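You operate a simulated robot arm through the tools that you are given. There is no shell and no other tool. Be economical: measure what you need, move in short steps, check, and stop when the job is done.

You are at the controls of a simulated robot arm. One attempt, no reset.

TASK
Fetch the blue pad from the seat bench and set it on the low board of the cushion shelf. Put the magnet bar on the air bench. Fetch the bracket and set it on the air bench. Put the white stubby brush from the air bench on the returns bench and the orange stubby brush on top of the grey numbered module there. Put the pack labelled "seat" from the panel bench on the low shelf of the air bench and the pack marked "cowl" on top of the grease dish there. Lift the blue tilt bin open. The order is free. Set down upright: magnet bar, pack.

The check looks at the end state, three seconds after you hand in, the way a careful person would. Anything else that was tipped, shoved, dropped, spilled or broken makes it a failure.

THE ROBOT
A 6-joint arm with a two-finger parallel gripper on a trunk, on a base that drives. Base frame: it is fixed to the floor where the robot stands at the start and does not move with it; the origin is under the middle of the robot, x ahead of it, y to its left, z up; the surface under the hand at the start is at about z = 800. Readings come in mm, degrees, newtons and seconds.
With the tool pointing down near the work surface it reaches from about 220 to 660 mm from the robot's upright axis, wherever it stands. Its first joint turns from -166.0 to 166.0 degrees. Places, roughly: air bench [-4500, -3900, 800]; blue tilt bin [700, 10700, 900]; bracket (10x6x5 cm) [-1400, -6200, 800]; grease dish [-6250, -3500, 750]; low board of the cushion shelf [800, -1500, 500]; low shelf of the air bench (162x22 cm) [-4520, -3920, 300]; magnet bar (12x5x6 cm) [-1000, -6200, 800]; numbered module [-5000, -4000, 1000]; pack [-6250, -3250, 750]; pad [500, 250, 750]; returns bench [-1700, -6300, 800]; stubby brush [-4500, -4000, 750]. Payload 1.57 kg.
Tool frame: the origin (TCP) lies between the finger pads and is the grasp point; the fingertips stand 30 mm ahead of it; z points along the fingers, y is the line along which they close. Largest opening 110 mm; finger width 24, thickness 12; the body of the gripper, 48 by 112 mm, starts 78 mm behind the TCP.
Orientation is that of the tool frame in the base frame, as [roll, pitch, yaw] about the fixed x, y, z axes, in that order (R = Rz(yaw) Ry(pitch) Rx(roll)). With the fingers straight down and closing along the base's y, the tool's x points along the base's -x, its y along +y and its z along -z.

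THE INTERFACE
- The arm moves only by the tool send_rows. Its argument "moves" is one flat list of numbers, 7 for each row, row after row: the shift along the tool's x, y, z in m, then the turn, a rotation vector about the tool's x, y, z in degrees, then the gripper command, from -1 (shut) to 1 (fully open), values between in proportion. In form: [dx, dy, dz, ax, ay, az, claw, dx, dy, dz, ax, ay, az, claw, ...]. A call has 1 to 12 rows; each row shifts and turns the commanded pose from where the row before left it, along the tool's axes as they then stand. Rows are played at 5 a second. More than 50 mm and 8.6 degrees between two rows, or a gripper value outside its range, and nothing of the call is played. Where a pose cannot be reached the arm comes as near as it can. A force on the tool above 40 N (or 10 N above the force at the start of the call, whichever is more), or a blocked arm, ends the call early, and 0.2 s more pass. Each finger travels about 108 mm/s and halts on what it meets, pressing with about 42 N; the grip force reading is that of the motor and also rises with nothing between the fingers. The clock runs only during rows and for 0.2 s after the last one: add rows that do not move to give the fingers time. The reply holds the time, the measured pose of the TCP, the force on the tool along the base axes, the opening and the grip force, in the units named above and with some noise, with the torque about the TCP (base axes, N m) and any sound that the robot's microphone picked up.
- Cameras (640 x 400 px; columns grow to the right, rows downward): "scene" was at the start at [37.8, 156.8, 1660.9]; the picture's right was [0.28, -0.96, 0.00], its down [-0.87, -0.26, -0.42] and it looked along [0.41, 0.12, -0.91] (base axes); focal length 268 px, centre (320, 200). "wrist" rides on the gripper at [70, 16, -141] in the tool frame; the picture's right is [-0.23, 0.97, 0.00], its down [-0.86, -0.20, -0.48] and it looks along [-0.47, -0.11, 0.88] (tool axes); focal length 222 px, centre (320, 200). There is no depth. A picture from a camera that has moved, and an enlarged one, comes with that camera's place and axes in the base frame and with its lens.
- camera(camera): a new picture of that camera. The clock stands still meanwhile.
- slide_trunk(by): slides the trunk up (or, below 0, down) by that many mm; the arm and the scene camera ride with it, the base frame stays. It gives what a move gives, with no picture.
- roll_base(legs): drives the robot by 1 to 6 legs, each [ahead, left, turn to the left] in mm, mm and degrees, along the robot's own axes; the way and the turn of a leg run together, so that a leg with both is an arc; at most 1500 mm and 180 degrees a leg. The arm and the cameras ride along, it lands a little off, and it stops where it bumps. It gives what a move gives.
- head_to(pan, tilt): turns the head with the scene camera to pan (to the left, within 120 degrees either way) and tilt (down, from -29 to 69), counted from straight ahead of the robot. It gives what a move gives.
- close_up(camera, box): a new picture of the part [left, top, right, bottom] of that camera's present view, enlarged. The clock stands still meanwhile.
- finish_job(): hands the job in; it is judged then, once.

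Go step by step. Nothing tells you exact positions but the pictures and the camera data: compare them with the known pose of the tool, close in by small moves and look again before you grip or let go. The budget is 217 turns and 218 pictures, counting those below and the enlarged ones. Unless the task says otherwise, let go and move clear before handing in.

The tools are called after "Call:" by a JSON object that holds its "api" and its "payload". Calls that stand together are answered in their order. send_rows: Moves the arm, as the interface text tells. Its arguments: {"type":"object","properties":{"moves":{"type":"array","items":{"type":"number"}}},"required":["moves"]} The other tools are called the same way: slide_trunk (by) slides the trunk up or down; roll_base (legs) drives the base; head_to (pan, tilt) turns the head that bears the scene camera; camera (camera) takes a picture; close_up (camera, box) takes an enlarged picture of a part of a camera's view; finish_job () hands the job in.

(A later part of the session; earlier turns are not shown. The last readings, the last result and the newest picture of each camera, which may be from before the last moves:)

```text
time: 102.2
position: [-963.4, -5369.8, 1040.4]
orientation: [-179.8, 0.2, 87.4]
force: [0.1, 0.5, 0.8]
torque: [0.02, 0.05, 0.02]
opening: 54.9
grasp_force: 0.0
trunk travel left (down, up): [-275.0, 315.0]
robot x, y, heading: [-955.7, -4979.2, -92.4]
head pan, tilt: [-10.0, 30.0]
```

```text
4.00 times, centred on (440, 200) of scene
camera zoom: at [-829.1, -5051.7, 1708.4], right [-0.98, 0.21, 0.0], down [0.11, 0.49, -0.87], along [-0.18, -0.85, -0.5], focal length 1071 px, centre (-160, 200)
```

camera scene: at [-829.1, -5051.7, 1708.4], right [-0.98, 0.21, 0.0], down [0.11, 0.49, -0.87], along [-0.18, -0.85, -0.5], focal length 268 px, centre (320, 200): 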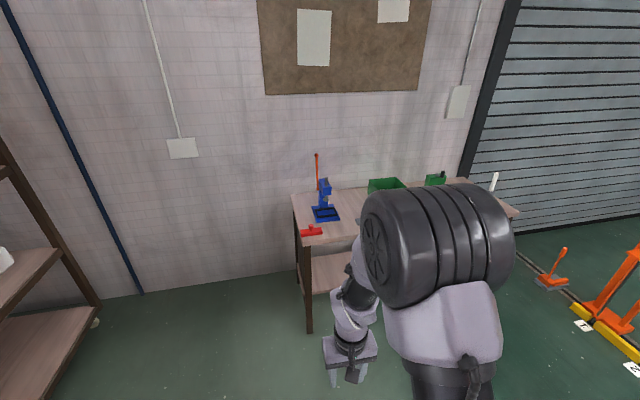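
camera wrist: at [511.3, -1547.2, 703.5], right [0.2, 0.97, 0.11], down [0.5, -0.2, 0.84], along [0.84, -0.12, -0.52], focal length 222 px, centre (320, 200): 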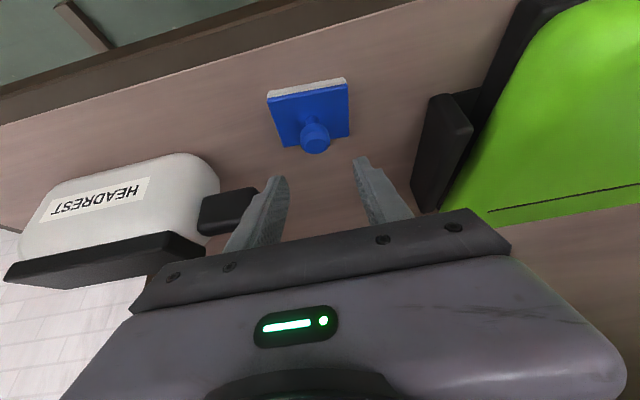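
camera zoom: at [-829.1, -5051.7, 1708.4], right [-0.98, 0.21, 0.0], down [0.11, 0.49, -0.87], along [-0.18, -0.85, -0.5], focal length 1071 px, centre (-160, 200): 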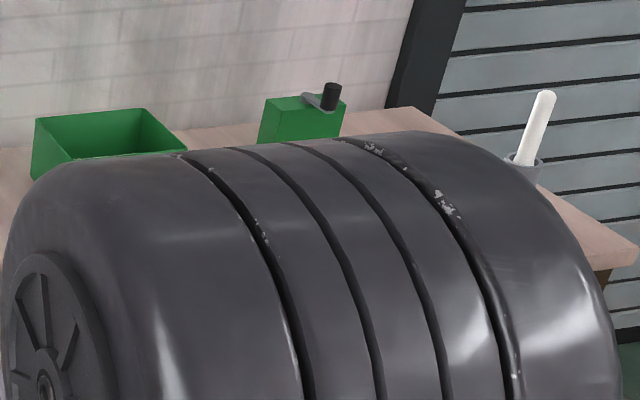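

The red bar with a knob at about (-1030, -6236) should be the magnet bar, and part of a grey item to its right may be the bracket. I'll drive closer and use the wrist camera.

Call:
{"api": "roll_base", "payload": {"legs": [[0, 0, 2.4], [660, -200, 0]]}}

Call:
{"api": "camera", "payload": {"camera": "wrist"}}

Call:
{"api": "head_to", "payload": {"pan": -30, "tilt": 40}}

Call:
{"api": "camera", "payload": {"camera": "scene"}}

```text
time: 106.4
position: [-1150.0, -6028.3, 1039.7]
orientation: [-179.9, 0.2, 89.7]
force: [-0.1, 0.4, -0.3]
torque: [-0.01, 0.01, 0.01]
opening: 54.9
grasp_force: 0.0
trunk travel left (down, up): [-275.0, 315.0]
robot x, y, heading: [-1156.3, -5633.6, -90.1]
head pan, tilt: [-10.0, 30.0]
```

```text
180 pictures are left
camera wrist: at [-1133.0, -5958.2, 1181.3], right [0.97, -0.23, 0.0], down [-0.2, -0.85, 0.48], along [-0.11, -0.47, -0.88], focal length 222 px, centre (320, 200)
```

wrist: 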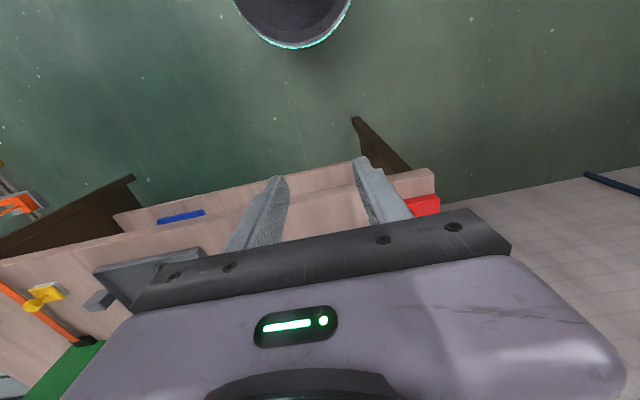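

```text
time: 107.2
position: [-1150.7, -6027.0, 1040.9]
orientation: [-179.9, 0.2, 89.7]
force: [0.2, 0.0, -0.2]
torque: [0.03, 0.03, 0.0]
opening: 55.3
grasp_force: 0.1
trunk travel left (down, up): [-275.0, 315.0]
robot x, y, heading: [-1156.6, -5635.2, -89.9]
head pan, tilt: [-30.0, 40.0]
```

```text
179 pictures are left
camera scene: at [-1056.1, -5689.4, 1693.1], right [-0.87, 0.5, 0.0], down [0.32, 0.56, -0.77], along [-0.38, -0.66, -0.64], focal length 268 px, centre (320, 200)
```

scene: 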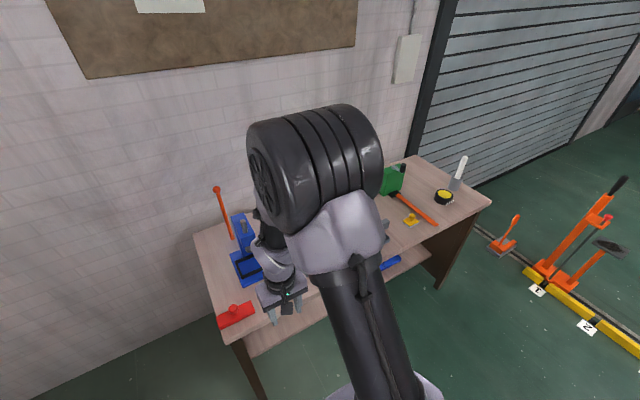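

Call:
{"api": "roll_base", "payload": {"legs": [[0, -260, 0]]}}

Call:
{"api": "camera", "payload": {"camera": "wrist"}}

Call:
{"api": "head_to", "payload": {"pan": 20, "tilt": 50}}

Call:
{"api": "camera", "payload": {"camera": "scene"}}

```text
time: 109.0
position: [-1409.3, -6027.0, 1040.1]
orientation: [-179.9, 0.2, 89.7]
force: [0.3, -0.3, 0.0]
torque: [-0.01, -0.02, 0.0]
opening: 54.9
grasp_force: 0.0
trunk travel left (down, up): [-275.0, 315.0]
robot x, y, heading: [-1408.3, -5636.2, -89.9]
head pan, tilt: [-30.0, 40.0]
```

```text
178 pictures are left
camera wrist: at [-1392.2, -5957.4, 1181.4], right [0.97, -0.23, 0.0], down [-0.21, -0.85, 0.48], along [-0.11, -0.47, -0.88], focal length 222 px, centre (320, 200)
```

wrist: 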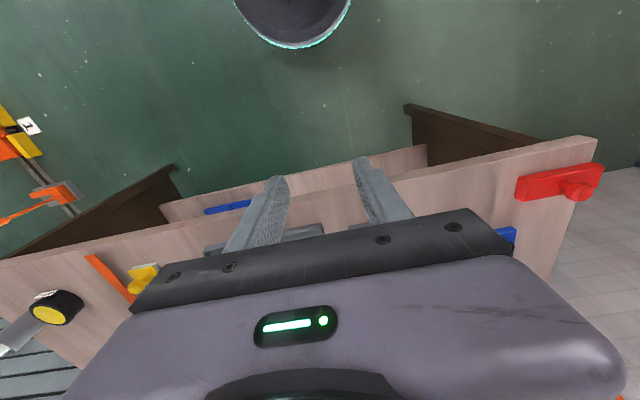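

```text
time: 110.2
position: [-1409.5, -6026.1, 1040.4]
orientation: [-179.9, 0.2, 89.6]
force: [0.0, -0.7, 0.1]
torque: [0.0, 0.01, 0.0]
opening: 55.2
grasp_force: 0.0
trunk travel left (down, up): [-275.0, 315.0]
robot x, y, heading: [-1412.9, -5631.4, -90.1]
head pan, tilt: [20.0, 50.0]
```

```text
177 pictures are left
camera scene: at [-1245.8, -5687.8, 1678.9], right [-0.94, -0.34, 0.0], down [-0.26, 0.72, -0.64], along [0.22, -0.6, -0.77], focal length 268 px, centre (320, 200)
```

scene: 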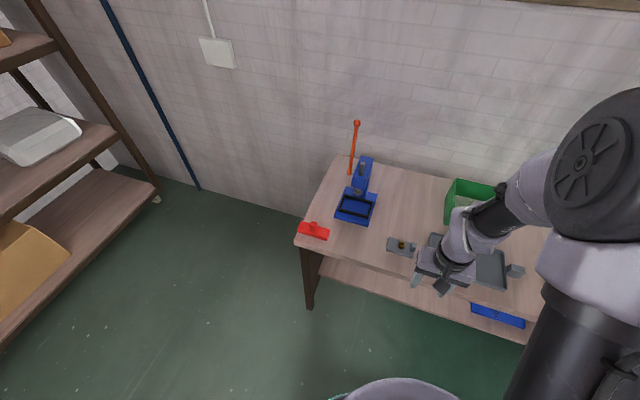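

Call:
{"api": "close_up", "payload": {"camera": "scene", "box": [290, 150, 540, 310]}}

```text
2.50 times, centred on (415, 230) of scene
camera zoom: at [-1245.8, -5687.8, 1678.9], right [-0.94, -0.34, 0.0], down [-0.26, 0.72, -0.64], along [0.22, -0.6, -0.77], focal length 670 px, centre (82, 125)
```

zoom: 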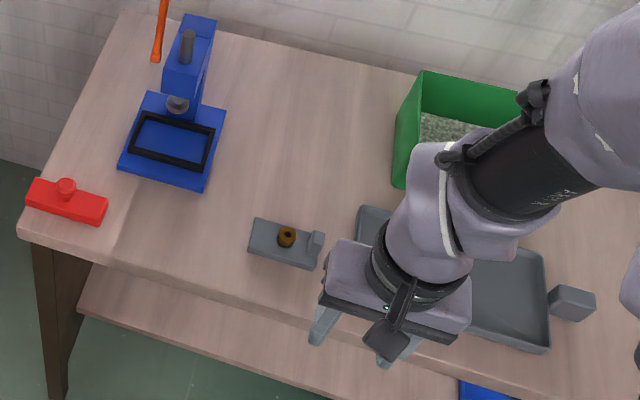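

Call:
{"api": "close_up", "payload": {"camera": "scene", "box": [375, 225, 431, 260]}}

Call:
{"api": "close_up", "payload": {"camera": "scene", "box": [285, 210, 341, 245]}}

```text
11.43 times, centred on (403, 242) of scene
camera zoom: at [-1245.8, -5687.8, 1678.9], right [-0.94, -0.34, 0.0], down [-0.26, 0.72, -0.64], along [0.22, -0.6, -0.77], focal length 3061 px, centre (-629, -286)
```

zoom: 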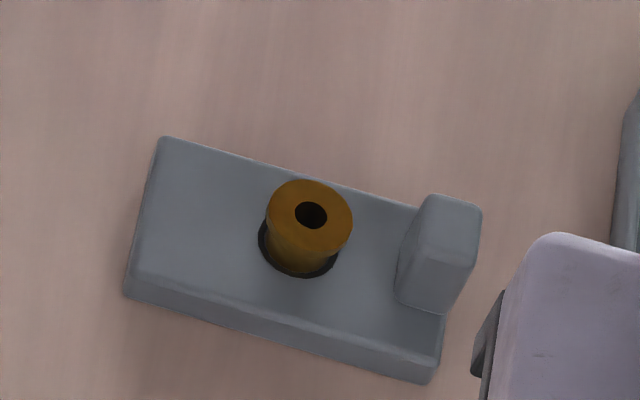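

```text
11.43 times, centred on (313, 228) of scene
camera zoom: at [-1245.8, -5687.8, 1678.9], right [-0.94, -0.34, 0.0], down [-0.26, 0.72, -0.64], along [0.22, -0.6, -0.77], focal length 3061 px, centre (400, -114)
```

zoom: 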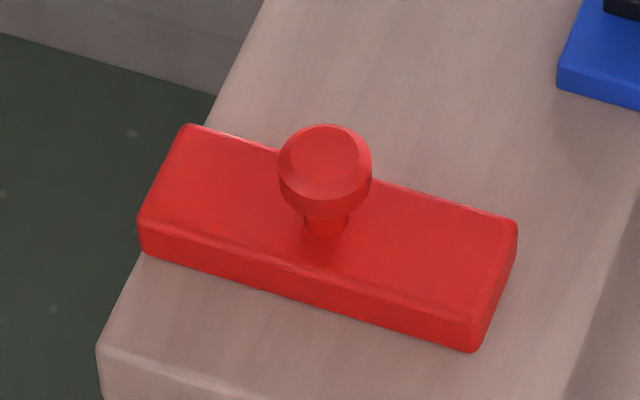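

The magnet bar is red with a knob, at about (-1030, -6202), long side along x. The bracket is the grey plate with a brass bush at about (-1354, -6248), and it has to stay level. Magnet bar first: I'll align with it and reach out.

Call:
{"api": "roll_base", "payload": {"legs": [[0, 375, 0]]}}

Call:
{"api": "send_rows", "payload": {"moves": [-0.044, 0, 0, 0, 0, 0, 0, -0.044, 0, 0, 0, 0, 0, 0, -0.044, 0, 0, 0, 0, 0, 0, -0.02, 0, 0.045, 0, 0, 0, 0, 0, 0, 0.045, 0, 0, 0, 0]}}

Call:
{"api": "camera", "payload": {"camera": "wrist"}}

```text
time: 112.6
position: [-1037.8, -6027.6, 1040.0]
orientation: [-180.0, 0.2, 89.8]
force: [-0.6, -0.8, -0.1]
torque: [0.0, 0.01, 0.02]
opening: 54.8
grasp_force: 0.0
trunk travel left (down, up): [-275.0, 315.0]
robot x, y, heading: [-1045.5, -5636.2, -89.9]
head pan, tilt: [20.0, 50.0]
```

```text
time: 113.8
position: [-1038.1, -6183.3, 949.2]
orientation: [-179.9, 0.2, 89.8]
force: [0.4, -0.1, -0.7]
torque: [0.02, 0.03, 0.02]
opening: 55.1
grasp_force: 0.1
trunk travel left (down, up): [-275.0, 315.0]
robot x, y, heading: [-1043.5, -5635.9, -89.8]
head pan, tilt: [20.0, 50.0]
```

```text
173 pictures are left
camera wrist: at [-1021.0, -6112.3, 1091.0], right [0.97, -0.23, 0.0], down [-0.2, -0.85, 0.48], along [-0.11, -0.47, -0.88], focal length 222 px, centre (320, 200)
```

wrist: 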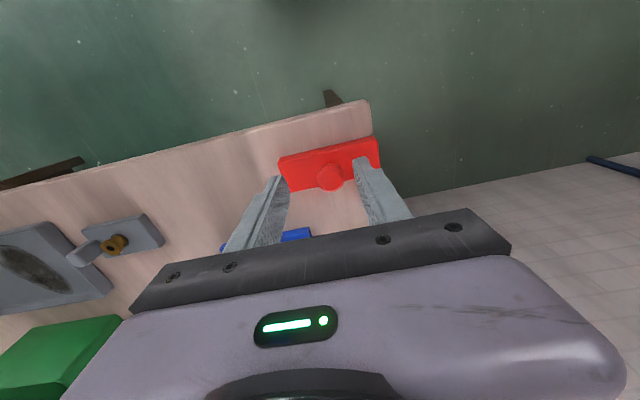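

Call:
{"api": "send_rows", "payload": {"moves": [-0.0155, 0.0035, 0.035, 0, 0, 0, 0, -0.0155, 0.0035, 0.025, 0, 0, 0, 0]}}

Call:
{"api": "camera", "payload": {"camera": "wrist"}}

```text
time: 114.4
position: [-1032.2, -6211.3, 890.4]
orientation: [-179.9, 0.3, 89.9]
force: [-0.3, 0.8, -0.5]
torque: [0.0, -0.02, 0.03]
opening: 55.2
grasp_force: 0.1
trunk travel left (down, up): [-275.0, 315.0]
robot x, y, heading: [-1043.4, -5637.9, -90.0]
head pan, tilt: [20.0, 50.0]
```

```text
172 pictures are left
camera wrist: at [-1014.8, -6141.7, 1031.1], right [0.97, -0.23, 0.0], down [-0.2, -0.85, 0.48], along [-0.11, -0.47, -0.88], focal length 222 px, centre (320, 200)
```

wrist: 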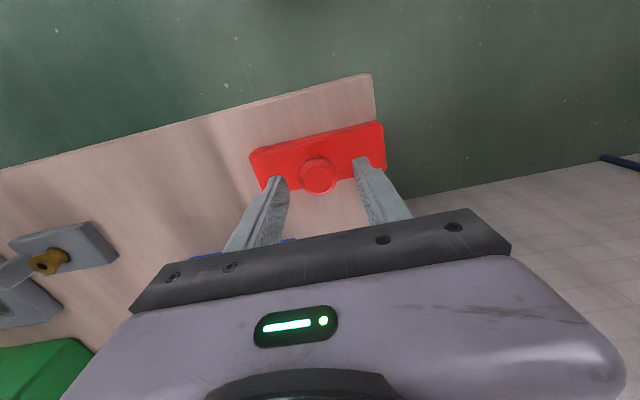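

Call:
{"api": "send_rows", "payload": {"moves": [-0.004, -0.002, 0.026, 0, 0, 0, 0, 0, 0, 0, 0, 0, 0, -1, 0, 0, 0, 0, 0, 0, -1, 0, 0, 0, 0, 0, 0, -1, 0, 0, -0.02, 0, 0, 0, -1, 0, 0, -0.04, 0, 0, 0, -1]}}

Call:
{"api": "camera", "payload": {"camera": "wrist"}}

```text
time: 114.8
position: [-1033.3, -6216.1, 872.8]
orientation: [-179.9, 0.3, 89.6]
force: [-0.2, 4.3, 17.9]
torque: [0.15, -0.23, 0.07]
opening: 29.9
grasp_force: 13.8
trunk travel left (down, up): [-275.0, 315.0]
robot x, y, heading: [-1044.4, -5634.8, -89.8]
head pan, tilt: [20.0, 50.0]
stopped in row 2: the force on the tool passed its limit at 87 N (the readings are from after the stop); the commanded pose is now the measured one
```

```text
171 pictures are left
camera wrist: at [-1016.5, -6145.4, 1012.7], right [0.97, -0.23, 0.0], down [-0.2, -0.85, 0.48], along [-0.11, -0.47, -0.87], focal length 222 px, centre (320, 200)
```

wrist: 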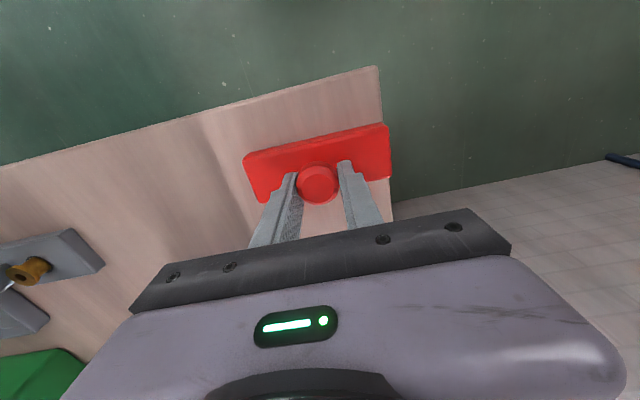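

The fingertips touched the body, whose top is at about 842. I'll rise 5 mm and then grip the knob.

Call:
{"api": "send_rows", "payload": {"moves": [0, 0, -0.005, 0, 0, 0, -0.5, 0, 0, 0, 0, 0, 0, -1, 0, 0, 0, 0, 0, 0, -1, 0, 0, 0, 0, 0, 0, -1, 0, 0, -0.02, 0, 0, 0, -1, 0, 0, -0.04, 0, 0, 0, -1]}}

Call:
{"api": "camera", "payload": {"camera": "wrist"}}

```text
time: 116.2
position: [-1033.8, -6216.3, 936.3]
orientation: [-179.9, 0.3, 89.6]
force: [0.3, -0.9, -2.3]
torque: [-0.04, -0.01, 0.02]
opening: 29.0
grasp_force: 38.8
trunk travel left (down, up): [-275.0, 315.0]
robot x, y, heading: [-1043.6, -5638.9, -90.0]
head pan, tilt: [20.0, 50.0]
```

```text
170 pictures are left
camera wrist: at [-1016.7, -6146.0, 1076.3], right [0.97, -0.23, 0.0], down [-0.2, -0.85, 0.48], along [-0.11, -0.47, -0.88], focal length 222 px, centre (320, 200)
```

wrist: 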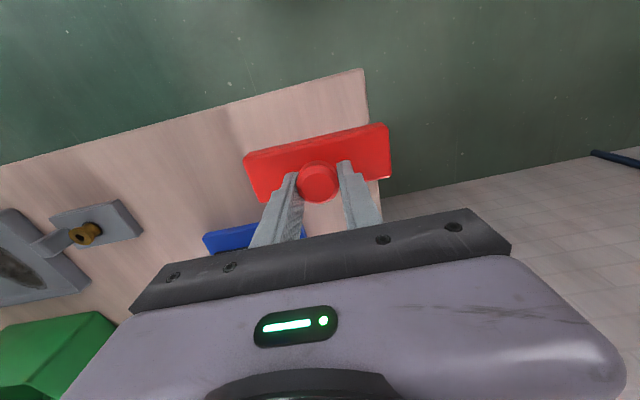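

The magnet bar is held. I'll lift, back away from the bench and look west for the way to the air bench.

Call:
{"api": "send_rows", "payload": {"moves": [0, 0, -0.045, 0, 0, 0, -1, 0, 0, -0.045, 0, 0, 0, -1, 0, 0, -0.045, 0, 0, 0, -1, 0.045, 0, 0, 0, 0, 0, -1, 0.045, 0, 0, 0, 0, 0, -1, 0.045, 0, 0, 0, 0, 0, -1, 0.045, 0, 0, 0, 0, 0, -1]}}

Call:
{"api": "roll_base", "payload": {"legs": [[-700, 0, 0], [0, 0, -60]]}}

Call:
{"api": "head_to", "payload": {"pan": 0, "tilt": 18}}

Call:
{"api": "camera", "payload": {"camera": "scene"}}

Call:
{"api": "head_to", "payload": {"pan": -40, "tilt": 18}}

Call:
{"api": "camera", "payload": {"camera": "scene"}}

```text
time: 117.8
position: [-1034.8, -6031.0, 1070.3]
orientation: [-180.0, 0.5, 89.7]
force: [-0.4, 0.1, -2.4]
torque: [-0.02, 0.05, 0.01]
opening: 29.5
grasp_force: 39.1
trunk travel left (down, up): [-275.0, 315.0]
robot x, y, heading: [-1039.2, -5633.6, -90.0]
head pan, tilt: [20.0, 50.0]
```

```text
time: 124.4
position: [-1386.4, -5133.4, 1068.7]
orientation: [180.0, 0.2, 29.7]
force: [-1.0, 0.2, -2.2]
torque: [-0.01, 0.04, 0.0]
opening: 28.9
grasp_force: 38.3
trunk travel left (down, up): [-275.0, 315.0]
robot x, y, heading: [-1046.5, -4926.7, -149.8]
head pan, tilt: [20.0, 50.0]
```

```text
time: 125.3
position: [-1386.9, -5134.1, 1070.3]
orientation: [180.0, 0.2, 29.8]
force: [-0.3, 0.3, -2.1]
torque: [-0.02, 0.03, -0.01]
opening: 28.9
grasp_force: 38.9
trunk travel left (down, up): [-275.0, 315.0]
robot x, y, heading: [-1043.5, -4925.4, -150.0]
head pan, tilt: [0.0, 18.0]
```

```text
169 pictures are left
camera scene: at [-1040.5, -5084.7, 1727.7], right [-0.5, 0.86, 0.0], down [0.27, 0.16, -0.95], along [-0.82, -0.48, -0.31], focal length 268 px, centre (320, 200)
```

scene: 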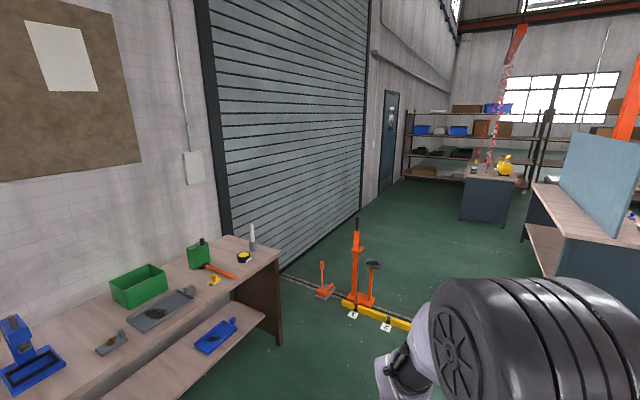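

```text
time: 126.4
position: [-1387.4, -5133.4, 1069.9]
orientation: [179.9, 0.2, 29.8]
force: [0.6, -1.0, -1.5]
torque: [0.05, -0.01, 0.04]
opening: 28.9
grasp_force: 38.9
trunk travel left (down, up): [-275.0, 315.0]
robot x, y, heading: [-1047.1, -4924.8, -150.0]
head pan, tilt: [-40.0, 18.0]
```

```text
168 pictures are left
camera scene: at [-1051.8, -5021.8, 1727.7], right [0.17, 0.99, 0.0], down [0.3, -0.05, -0.95], along [-0.94, 0.16, -0.31], focal length 268 px, centre (320, 200)
```

scene: 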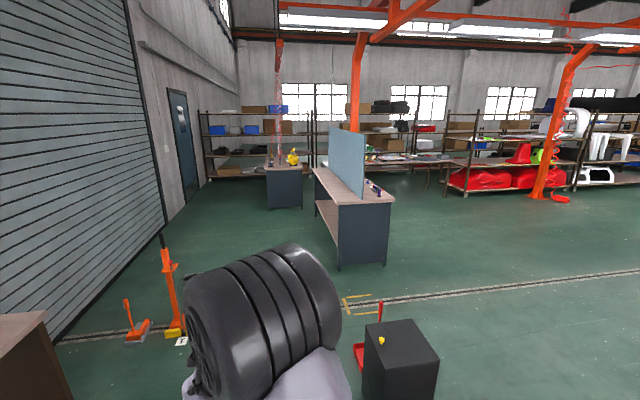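

The air bench has a centre panel with ends at x≈-3690 and y from -4360 to -3740, and its small shelves face north. I'll drive west along y≈-5075, then north through the gap, staying clear of the black cabinet and the stands.

Call:
{"api": "roll_base", "payload": {"legs": [[0, 0, 60], [150, -1075, 0], [0, -1075, 0]]}}

Call:
{"api": "head_to", "payload": {"pan": -110, "tilt": 30}}

Call:
{"api": "camera", "payload": {"camera": "scene"}}

```text
time: 139.8
position: [-3187.4, -5484.4, 1069.8]
orientation: [180.0, 0.3, 90.3]
force: [0.5, -0.4, -3.0]
torque: [-0.02, 0.01, 0.0]
opening: 29.2
grasp_force: 39.0
trunk travel left (down, up): [-275.0, 315.0]
robot x, y, heading: [-3198.3, -5091.3, -89.3]
head pan, tilt: [-40.0, 18.0]
```

```text
time: 141.2
position: [-3188.9, -5485.5, 1071.4]
orientation: [180.0, 0.3, 90.2]
force: [0.3, -1.1, -1.8]
torque: [0.01, -0.02, 0.0]
opening: 28.9
grasp_force: 38.6
trunk travel left (down, up): [-275.0, 315.0]
robot x, y, heading: [-3203.8, -5084.9, -89.3]
head pan, tilt: [-110.0, 30.0]
```

```text
167 pictures are left
camera scene: at [-3147.0, -5036.0, 1708.4], right [0.33, 0.94, 0.0], down [0.47, -0.17, -0.87], along [-0.82, 0.29, -0.5], focal length 268 px, centre (320, 200)
```

scene: 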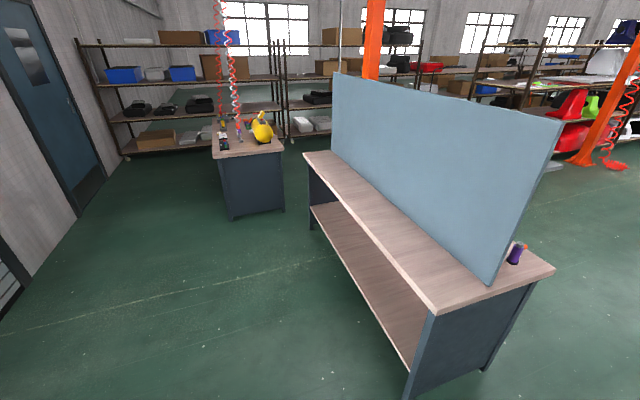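

The south side of the bench is empty and the working side is north. I'll continue to the north side.

Call:
{"api": "roll_base", "payload": {"legs": [[-1000, 0, 0], [-1000, 0, 0], [0, -1000, 0]]}}

Call:
{"api": "head_to", "payload": {"pan": -20, "tilt": 45}}

Call:
{"api": "camera", "payload": {"camera": "scene"}}

```text
time: 155.8
position: [-4198.4, -3537.0, 1070.1]
orientation: [-180.0, 0.4, 91.7]
force: [-0.2, -0.8, -2.1]
torque: [-0.05, -0.02, 0.04]
opening: 28.6
grasp_force: 38.5
trunk travel left (down, up): [-275.0, 315.0]
robot x, y, heading: [-4218.8, -3140.7, -87.8]
head pan, tilt: [-110.0, 30.0]
```

```text
time: 157.4
position: [-4196.9, -3536.0, 1071.3]
orientation: [-180.0, 0.2, 91.6]
force: [-0.1, 0.5, -3.1]
torque: [-0.01, -0.06, -0.02]
opening: 28.6
grasp_force: 38.3
trunk travel left (down, up): [-275.0, 315.0]
robot x, y, heading: [-4217.4, -3139.1, -87.9]
head pan, tilt: [-20.0, 45.0]
```

```text
166 pictures are left
camera scene: at [-4107.6, -3191.5, 1685.8], right [-0.95, 0.31, 0.0], down [0.22, 0.67, -0.71], along [-0.22, -0.67, -0.71], focal length 268 px, centre (320, 200)
```

scene: 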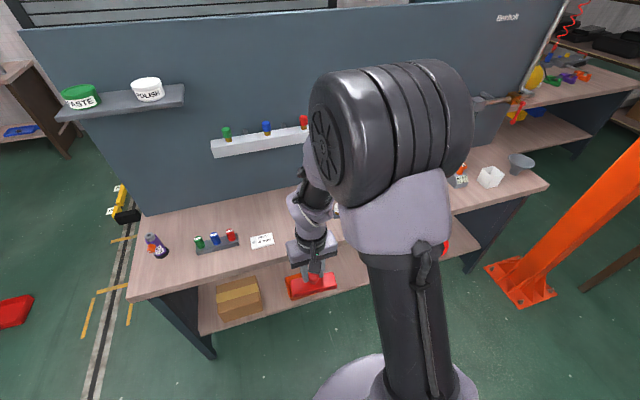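

Call:
{"api": "close_up", "payload": {"camera": "scene", "box": [130, 180, 330, 330]}}

Call:
{"api": "close_up", "payload": {"camera": "scene", "box": [430, 60, 590, 260]}}

Call:
{"api": "head_to", "payload": {"pan": -70, "tilt": 40}}

Call:
{"api": "camera", "payload": {"camera": "scene"}}

```text
2.67 times, centred on (230, 255) of scene
camera zoom: at [-4107.6, -3191.5, 1685.8], right [-0.95, 0.31, 0.0], down [0.22, 0.67, -0.71], along [-0.22, -0.67, -0.71], focal length 714 px, centre (560, 53)
```

zoom: 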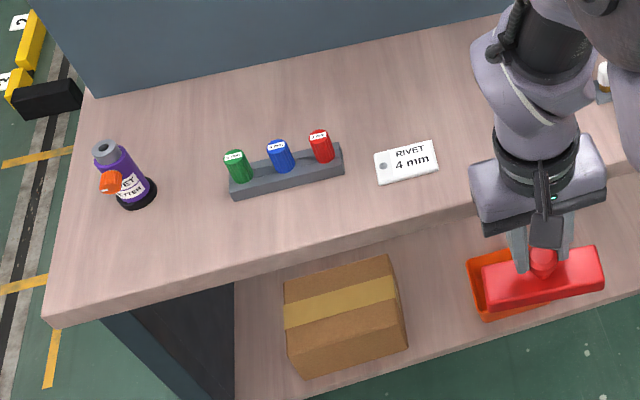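

```text
2.00 times, centred on (510, 160) of scene
camera zoom: at [-4107.6, -3191.5, 1685.8], right [-0.95, 0.31, 0.0], down [0.22, 0.67, -0.71], along [-0.22, -0.67, -0.71], focal length 536 px, centre (-60, 280)
```

zoom: 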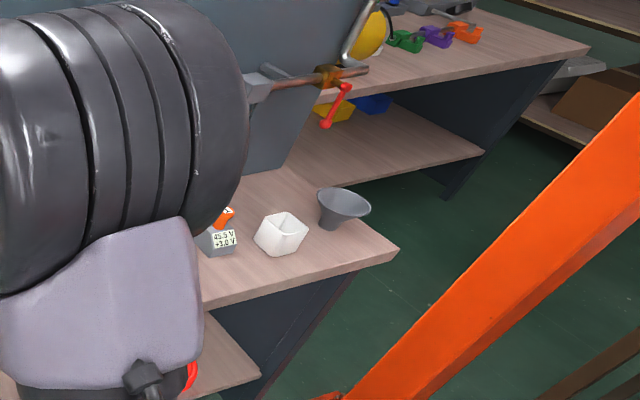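

```text
time: 158.6
position: [-4199.2, -3536.1, 1070.4]
orientation: [-180.0, 0.2, 91.6]
force: [-0.1, -0.5, -3.5]
torque: [-0.02, -0.02, 0.03]
opening: 28.9
grasp_force: 38.8
trunk travel left (down, up): [-275.0, 315.0]
robot x, y, heading: [-4219.0, -3138.1, -87.7]
head pan, tilt: [-70.0, 40.0]
```

```text
163 pictures are left
camera scene: at [-4161.4, -3146.2, 1693.1], right [-0.38, 0.93, 0.0], down [0.6, 0.24, -0.77], along [-0.71, -0.29, -0.64], focal length 268 px, centre (320, 200)
```

scene: 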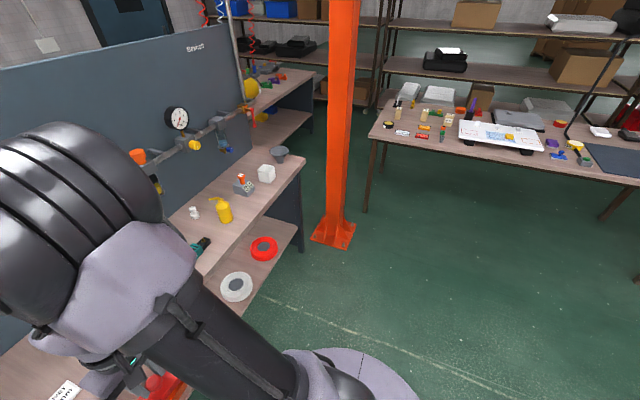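

Call:
{"api": "roll_base", "payload": {"legs": [[0, 0, -2.2], [0, -450, 0]]}}

Call:
{"api": "head_to", "payload": {"pan": 25, "tilt": 48}}

Call:
{"api": "camera", "payload": {"camera": "scene"}}

Call:
{"api": "camera", "payload": {"camera": "wrist"}}

```text
time: 161.7
position: [-4663.1, -3536.7, 1070.6]
orientation: [-180.0, 0.3, 89.9]
force: [-0.3, 0.3, -1.7]
torque: [-0.02, -0.04, -0.01]
opening: 28.6
grasp_force: 38.3
trunk travel left (down, up): [-275.0, 315.0]
robot x, y, heading: [-4673.6, -3139.9, -89.8]
head pan, tilt: [-70.0, 40.0]
```

```text
time: 163.4
position: [-4663.5, -3537.3, 1070.6]
orientation: [-180.0, 0.4, 90.0]
force: [-0.4, 0.4, -1.7]
torque: [0.0, 0.02, 0.03]
opening: 28.5
grasp_force: 38.2
trunk travel left (down, up): [-275.0, 315.0]
robot x, y, heading: [-4670.5, -3141.6, -89.7]
head pan, tilt: [25.0, 48.0]
```

```text
162 pictures are left
camera scene: at [-4501.4, -3190.7, 1681.6], right [-0.9, -0.43, 0.0], down [-0.32, 0.67, -0.67], along [0.29, -0.6, -0.74], focal length 268 px, centre (320, 200)
```

scene: 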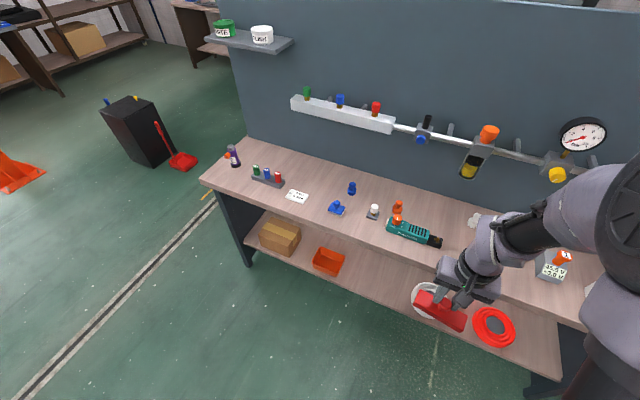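

```text
161 pictures are left
camera wrist: at [-4646.9, -3467.6, 1211.1], right [0.97, -0.23, 0.0], down [-0.2, -0.85, 0.48], along [-0.11, -0.47, -0.88], focal length 222 px, centre (320, 200)
```

wrist: 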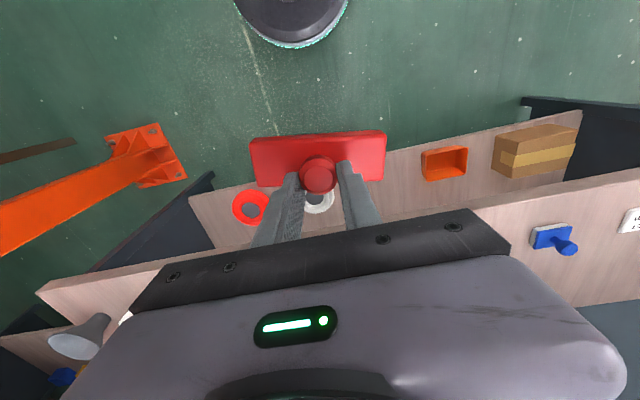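

Call:
{"api": "close_up", "payload": {"camera": "scene", "box": [210, 130, 450, 280]}}

Call:
{"api": "close_up", "payload": {"camera": "scene", "box": [440, 100, 640, 300]}}

```text
2.67 times, centred on (330, 205) of scene
camera zoom: at [-4501.4, -3190.7, 1681.6], right [-0.9, -0.43, 0.0], down [-0.32, 0.67, -0.67], along [0.29, -0.6, -0.74], focal length 714 px, centre (293, 187)
```

zoom: 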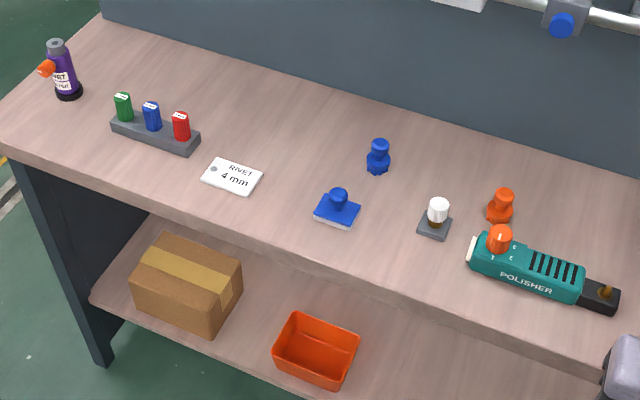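

```text
2.00 times, centred on (540, 200) of scene
camera zoom: at [-4501.4, -3190.7, 1681.6], right [-0.9, -0.43, 0.0], down [-0.32, 0.67, -0.67], along [0.29, -0.6, -0.74], focal length 536 px, centre (-120, 200)
```

zoom: 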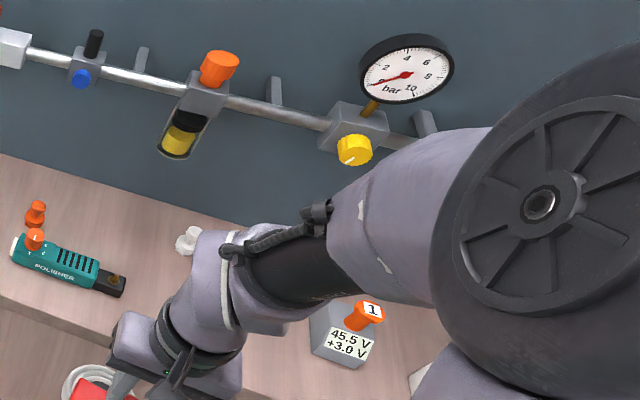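

Bench layout, west to east:
- Voltage module (-5030, -3927)
- White figure (-4790, -4050)
- Polisher
- Orange brush (-4484, -3964)
- Blue brush
- Blue pad
- Card
- Rack

The stretch around x≈-4800, y≈-3870 looks free, so I'll move in front of it and look down with the wrist camera.

Call:
{"api": "roll_base", "payload": {"legs": [[150, -150, 0]]}}

Call:
{"api": "camera", "payload": {"camera": "wrist"}}

Call:
{"api": "head_to", "payload": {"pan": -25, "tilt": 55}}

Call:
{"api": "camera", "payload": {"camera": "scene"}}

```text
time: 165.1
position: [-4817.6, -3688.7, 1070.4]
orientation: [179.9, 0.4, 89.8]
force: [0.1, -0.5, -2.4]
torque: [0.0, -0.04, 0.02]
opening: 28.4
grasp_force: 38.3
trunk travel left (down, up): [-275.0, 315.0]
robot x, y, heading: [-4821.6, -3290.7, -89.7]
head pan, tilt: [25.0, 48.0]
```

```text
158 pictures are left
camera wrist: at [-4799.8, -3618.6, 1211.0], right [0.97, -0.23, 0.0], down [-0.2, -0.85, 0.48], along [-0.11, -0.47, -0.88], focal length 222 px, centre (320, 200)
```

wrist: 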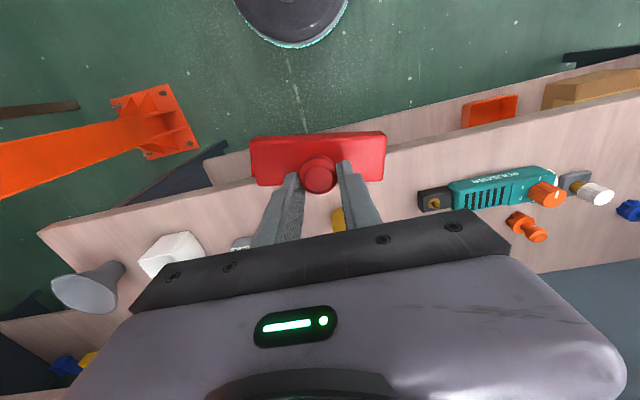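

```text
time: 166.3
position: [-4816.4, -3687.8, 1070.6]
orientation: [-179.9, 0.3, 89.7]
force: [-0.3, 0.7, -2.8]
torque: [-0.07, 0.01, -0.02]
opening: 28.2
grasp_force: 38.7
trunk travel left (down, up): [-275.0, 315.0]
robot x, y, heading: [-4826.0, -3289.9, -89.9]
head pan, tilt: [-25.0, 55.0]
```

```text
157 pictures are left
camera scene: at [-4716.8, -3335.6, 1672.4], right [-0.91, 0.42, 0.0], down [0.34, 0.74, -0.57], along [-0.24, -0.52, -0.82], focal length 268 px, centre (320, 200)
```

scene: 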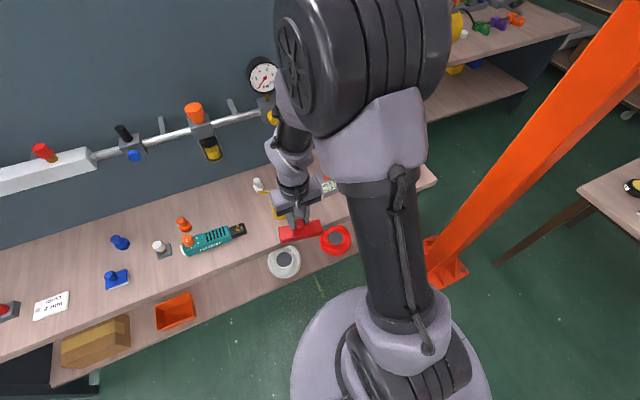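

Call:
{"api": "close_up", "payload": {"camera": "scene", "box": [140, 160, 360, 290]}}

Call:
{"api": "close_up", "payload": {"camera": "wrist", "box": [200, 120, 640, 300]}}

```text
2.91 times, centred on (250, 225) of scene
camera zoom: at [-4716.8, -3335.6, 1672.4], right [-0.91, 0.42, 0.0], down [0.34, 0.74, -0.57], along [-0.24, -0.52, -0.82], focal length 779 px, centre (524, 127)
```

zoom: 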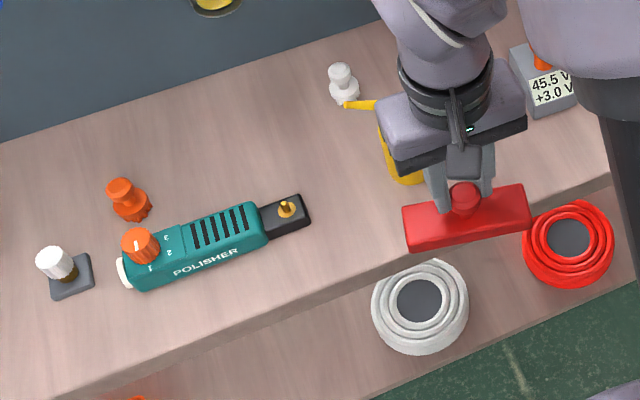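

```text
1.45 times, centred on (420, 210) of wrist
camera zoom: at [-4799.2, -3618.0, 1211.2], right [0.97, -0.23, 0.0], down [-0.2, -0.85, 0.48], along [-0.11, -0.47, -0.88], focal length 323 px, centre (174, 186)
```

zoom: 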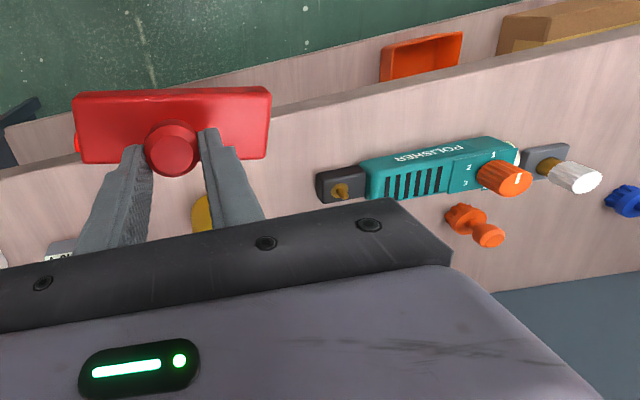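

The white brush is by the panel at (-4766, -4035) next to the yellow oiler. For the magnet bar I'll use the clear front area between the oiler and the voltage module, around (-4900, -3820).

Call:
{"api": "roll_base", "payload": {"legs": [[0, -85, 0]]}}

Call:
{"api": "send_rows", "payload": {"moves": [-0.044, 0, 0, 0, 0, 0, -1, -0.044, 0, 0, 0, 0, 0, -1, -0.044, 0, 0, 0, 0, 0, -1, 0, 0, 0.045, 0, 0, 0, -1, 0, 0, 0.035, 0, 0, 0, -1]}}

Call:
{"api": "camera", "payload": {"camera": "wrist"}}

Call:
{"api": "close_up", "payload": {"camera": "scene", "box": [200, 160, 400, 290]}}

```text
time: 167.4
position: [-4902.5, -3688.2, 1070.7]
orientation: [-180.0, 0.2, 89.7]
force: [0.0, -0.2, -1.9]
torque: [0.0, -0.05, 0.01]
opening: 28.0
grasp_force: 38.9
trunk travel left (down, up): [-275.0, 315.0]
robot x, y, heading: [-4911.3, -3290.2, -90.0]
head pan, tilt: [-25.0, 55.0]
```

```text
time: 168.6
position: [-4901.5, -3819.5, 987.8]
orientation: [-180.0, 0.3, 89.9]
force: [0.0, -1.1, -2.7]
torque: [0.03, -0.02, 0.02]
opening: 28.7
grasp_force: 38.2
trunk travel left (down, up): [-275.0, 315.0]
robot x, y, heading: [-4911.4, -3292.5, -90.0]
head pan, tilt: [-25.0, 55.0]
```

```text
154 pictures are left
camera wrist: at [-4883.6, -3749.0, 1129.3], right [0.97, -0.23, 0.0], down [-0.2, -0.85, 0.48], along [-0.11, -0.47, -0.88], focal length 222 px, centre (320, 200)
```

wrist: 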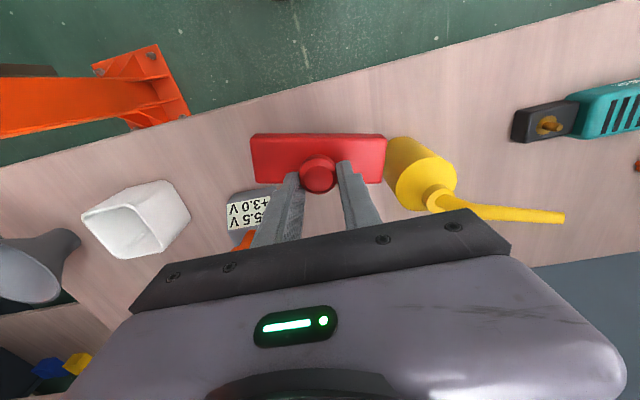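

```text
3.08 times, centred on (300, 225) of scene
camera zoom: at [-4802.0, -3336.8, 1672.3], right [-0.91, 0.42, 0.0], down [0.34, 0.74, -0.57], along [-0.24, -0.52, -0.82], focal length 824 px, centre (382, 123)
```

zoom: 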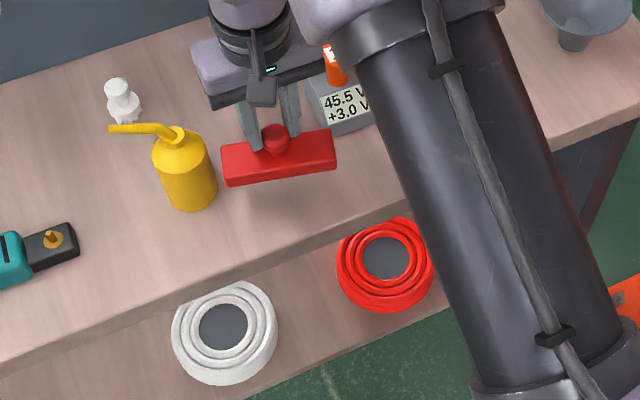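

Clear spot. I'll lower.

Call:
{"api": "send_rows", "payload": {"moves": [0, 0, 0.04, 0, 0, 0, -1, 0, 0, 0.04, 0, 0, 0, -1, 0, 0, 0.018, 0, 0, 0, -1]}}

Call:
{"api": "send_rows", "payload": {"moves": [0, 0, 0.006, 0, 0, 0, -1]}}

Call:
{"api": "send_rows", "payload": {"moves": [0, 0, 0.004, 0, 0, 0, -1]}}

Call:
{"api": "camera", "payload": {"camera": "wrist"}}

```text
time: 169.3
position: [-4902.5, -3823.1, 904.0]
orientation: [180.0, 0.7, 89.8]
force: [0.1, 8.5, 30.9]
torque: [0.8, 0.42, -0.3]
opening: 28.1
grasp_force: 38.5
trunk travel left (down, up): [-275.0, 315.0]
robot x, y, heading: [-4912.0, -3291.2, -89.9]
head pan, tilt: [-25.0, 55.0]
stopped in row 3: the force on the tool passed its limit at 94 N (the readings are from after the stop); the commanded pose is now the measured one
```

```text
time: 169.6
position: [-4902.2, -3822.8, 905.6]
orientation: [179.9, 0.9, 89.6]
force: [-1.7, 7.8, 25.9]
torque: [1.02, 0.45, -0.4]
opening: 27.9
grasp_force: 38.3
trunk travel left (down, up): [-275.0, 315.0]
robot x, y, heading: [-4911.8, -3290.3, -89.6]
head pan, tilt: [-25.0, 55.0]
stopped in row 1: the force on the tool passed its limit at 51 N (the readings are from after the stop); the commanded pose is now the measured one
```

```text
time: 169.9
position: [-4902.3, -3824.5, 905.8]
orientation: [179.9, 0.9, 89.5]
force: [-1.6, 7.6, 24.6]
torque: [1.09, 0.48, -0.41]
opening: 27.9
grasp_force: 38.1
trunk travel left (down, up): [-275.0, 315.0]
robot x, y, heading: [-4910.8, -3290.3, -90.1]
head pan, tilt: [-25.0, 55.0]
stopped in row 1: the force on the tool passed its limit at 46 N (the readings are from after the stop); the commanded pose is now the measured one
```

```text
152 pictures are left
camera wrist: at [-4885.0, -3752.4, 1045.3], right [0.97, -0.24, 0.01], down [-0.21, -0.85, 0.49], along [-0.11, -0.48, -0.87], focal length 222 px, centre (320, 200)
```

wrist: 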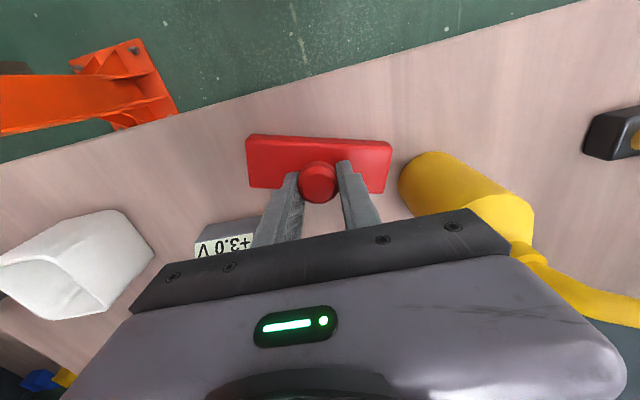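

Call:
{"api": "close_up", "payload": {"camera": "scene", "box": [240, 190, 340, 250]}}

```text
6.40 times, centred on (290, 220) of scene
camera zoom: at [-4802.1, -3331.9, 1672.5], right [-0.91, 0.42, 0.0], down [0.34, 0.74, -0.58], along [-0.24, -0.52, -0.82], focal length 1714 px, centre (512, 72)
```

zoom: 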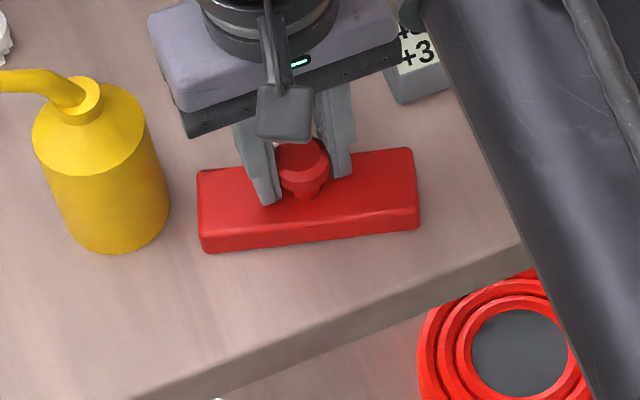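

The bar sits on the bench. I'll release and rise.

Call:
{"api": "send_rows", "payload": {"moves": [0, 0, -0.001, 0, 0, 0, -0.3, 0, 0, 0, 0, 0, 0, 0, 0, 0, 0, 0, 0, 0, 0, 0, 0, -0.02, 0, 0, 0, 0, 0, 0, -0.04, 0, 0, 0, 0, 0, 0, -0.04, 0, 0, 0, 0, 0, 0, -0.04, 0, 0, 0, 0]}}

Call:
{"api": "camera", "payload": {"camera": "wrist"}}

Call:
{"api": "head_to", "payload": {"pan": 30, "tilt": 52}}

Call:
{"api": "camera", "payload": {"camera": "scene"}}

```text
time: 171.5
position: [-4901.8, -3822.1, 1045.5]
orientation: [179.9, 0.8, 89.6]
force: [0.5, -0.3, 0.2]
torque: [0.02, 0.01, -0.01]
opening: 54.9
grasp_force: 0.1
trunk travel left (down, up): [-275.0, 315.0]
robot x, y, heading: [-4909.8, -3291.4, -89.9]
head pan, tilt: [-25.0, 55.0]
```

```text
150 pictures are left
camera wrist: at [-4884.6, -3751.3, 1185.3], right [0.97, -0.23, 0.0], down [-0.21, -0.85, 0.49], along [-0.11, -0.48, -0.87], focal length 222 px, centre (320, 200)
```

wrist: 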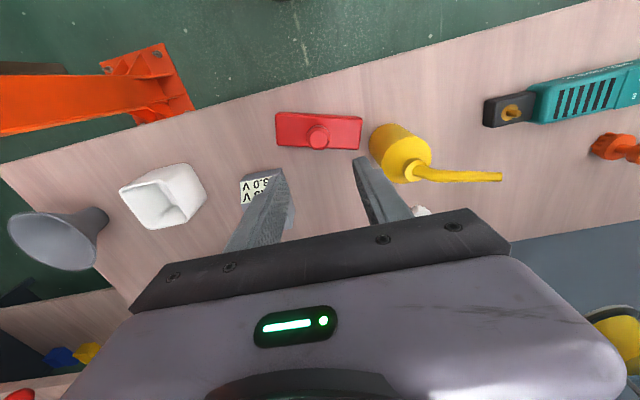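

```text
time: 172.8
position: [-4901.3, -3824.3, 1044.1]
orientation: [179.9, 0.8, 89.6]
force: [-0.4, 0.5, 0.1]
torque: [0.0, 0.02, -0.03]
opening: 55.1
grasp_force: 0.1
trunk travel left (down, up): [-275.0, 315.0]
robot x, y, heading: [-4911.6, -3289.4, -90.0]
head pan, tilt: [30.0, 52.0]
```

```text
149 pictures are left
camera scene: at [-4734.0, -3334.9, 1676.2], right [-0.86, -0.5, 0.0], down [-0.4, 0.68, -0.62], along [0.31, -0.53, -0.79], focal length 268 px, centre (320, 200)
```

scene: 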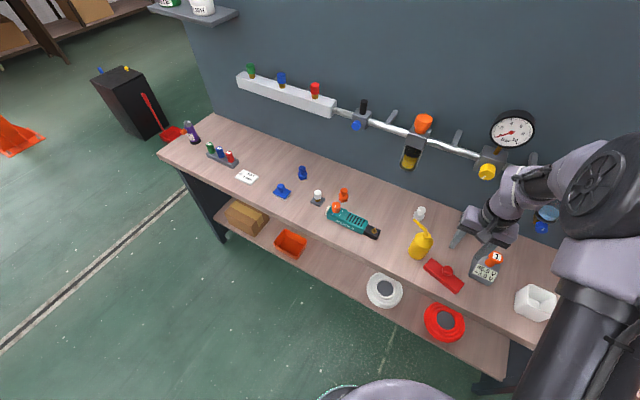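

Call:
{"api": "close_up", "payload": {"camera": "scene", "box": [400, 190, 530, 300]}}

Call:
{"api": "close_up", "payload": {"camera": "scene", "box": [230, 60, 530, 200]}}

```text
3.64 times, centred on (465, 245) of scene
camera zoom: at [-4734.0, -3334.9, 1676.2], right [-0.86, -0.5, 0.0], down [-0.4, 0.68, -0.62], along [0.31, -0.53, -0.79], focal length 974 px, centre (-207, 36)
```

zoom: 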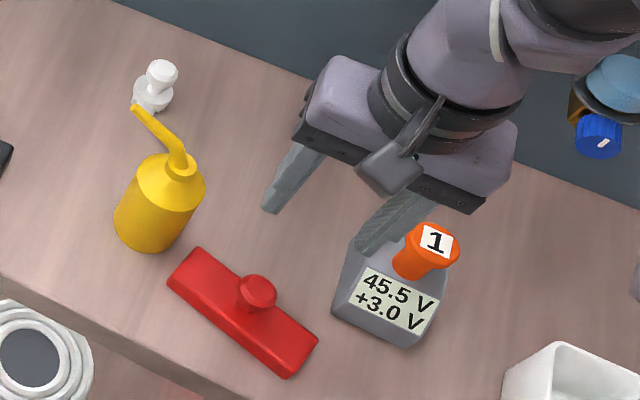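

```text
2.13 times, centred on (380, 130) of scene
camera zoom: at [-4734.0, -3334.9, 1676.2], right [-0.86, -0.5, 0.0], down [-0.4, 0.68, -0.62], along [0.31, -0.53, -0.79], focal length 571 px, centre (192, 349)
```

zoom: 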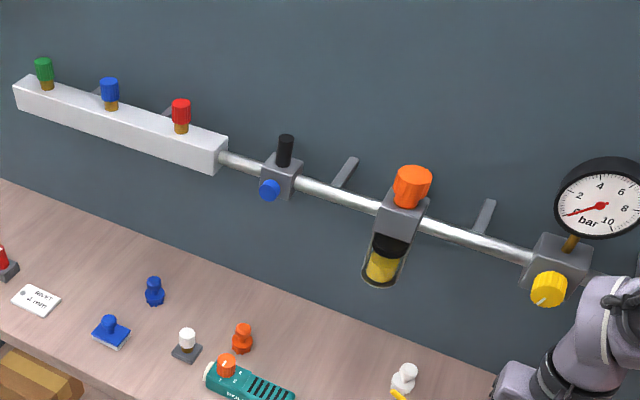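

The grey module with the display and the orange "1" knob is at about (-5030, -3930). The white brush stands at about (-4767, -4011) under the air pipe (y≈-4045, z≈1150), so I'll use a 20° tilt to keep the wrist off the pipe.

Call:
{"api": "roll_base", "payload": {"legs": [[95, 134, 0]]}}

Call:
{"api": "send_rows", "payload": {"moves": [0, 0, 0, 0, -7, 0, 0, 0, 0, 0, 0, -7, 0, 0, 0, 0, 0, 0, -7, 0, 0]}}

Call:
{"api": "camera", "payload": {"camera": "wrist"}}

Call:
{"api": "camera", "payload": {"camera": "scene"}}

```text
time: 174.2
position: [-4765.4, -3916.6, 1044.5]
orientation: [-180.0, 0.8, 89.5]
force: [0.6, -0.1, -0.1]
torque: [-0.01, 0.04, -0.01]
opening: 55.0
grasp_force: 0.1
trunk travel left (down, up): [-275.0, 315.0]
robot x, y, heading: [-4775.5, -3384.9, -89.7]
head pan, tilt: [30.0, 52.0]
```

```text
time: 175.0
position: [-4766.3, -3914.5, 1044.8]
orientation: [180.0, 21.9, 89.5]
force: [-0.6, 0.4, -0.2]
torque: [-0.02, 0.03, -0.01]
opening: 55.1
grasp_force: 0.1
trunk travel left (down, up): [-275.0, 315.0]
robot x, y, heading: [-4778.3, -3380.2, -89.8]
head pan, tilt: [30.0, 52.0]
```

```text
146 pictures are left
camera wrist: at [-4748.7, -3799.0, 1150.1], right [0.97, -0.22, 0.09], down [-0.21, -0.61, 0.76], along [-0.11, -0.76, -0.64], focal length 222 px, centre (320, 200)
```

wrist: 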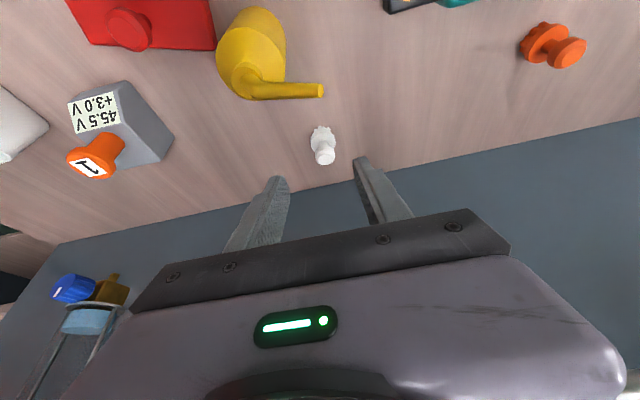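

```text
145 pictures are left
camera scene: at [-4598.5, -3427.7, 1676.3], right [-0.86, -0.5, 0.0], down [-0.4, 0.68, -0.62], along [0.31, -0.53, -0.79], focal length 268 px, centre (320, 200)
```

scene: 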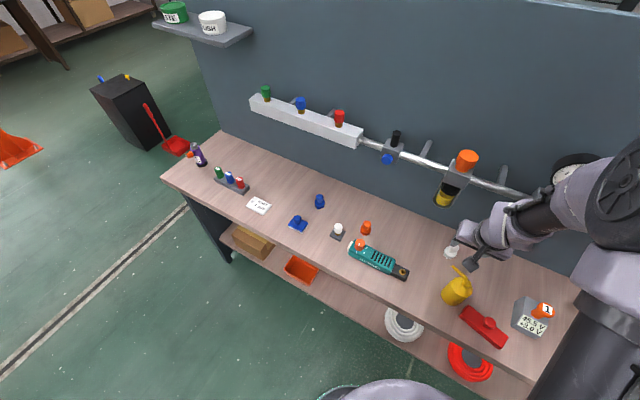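

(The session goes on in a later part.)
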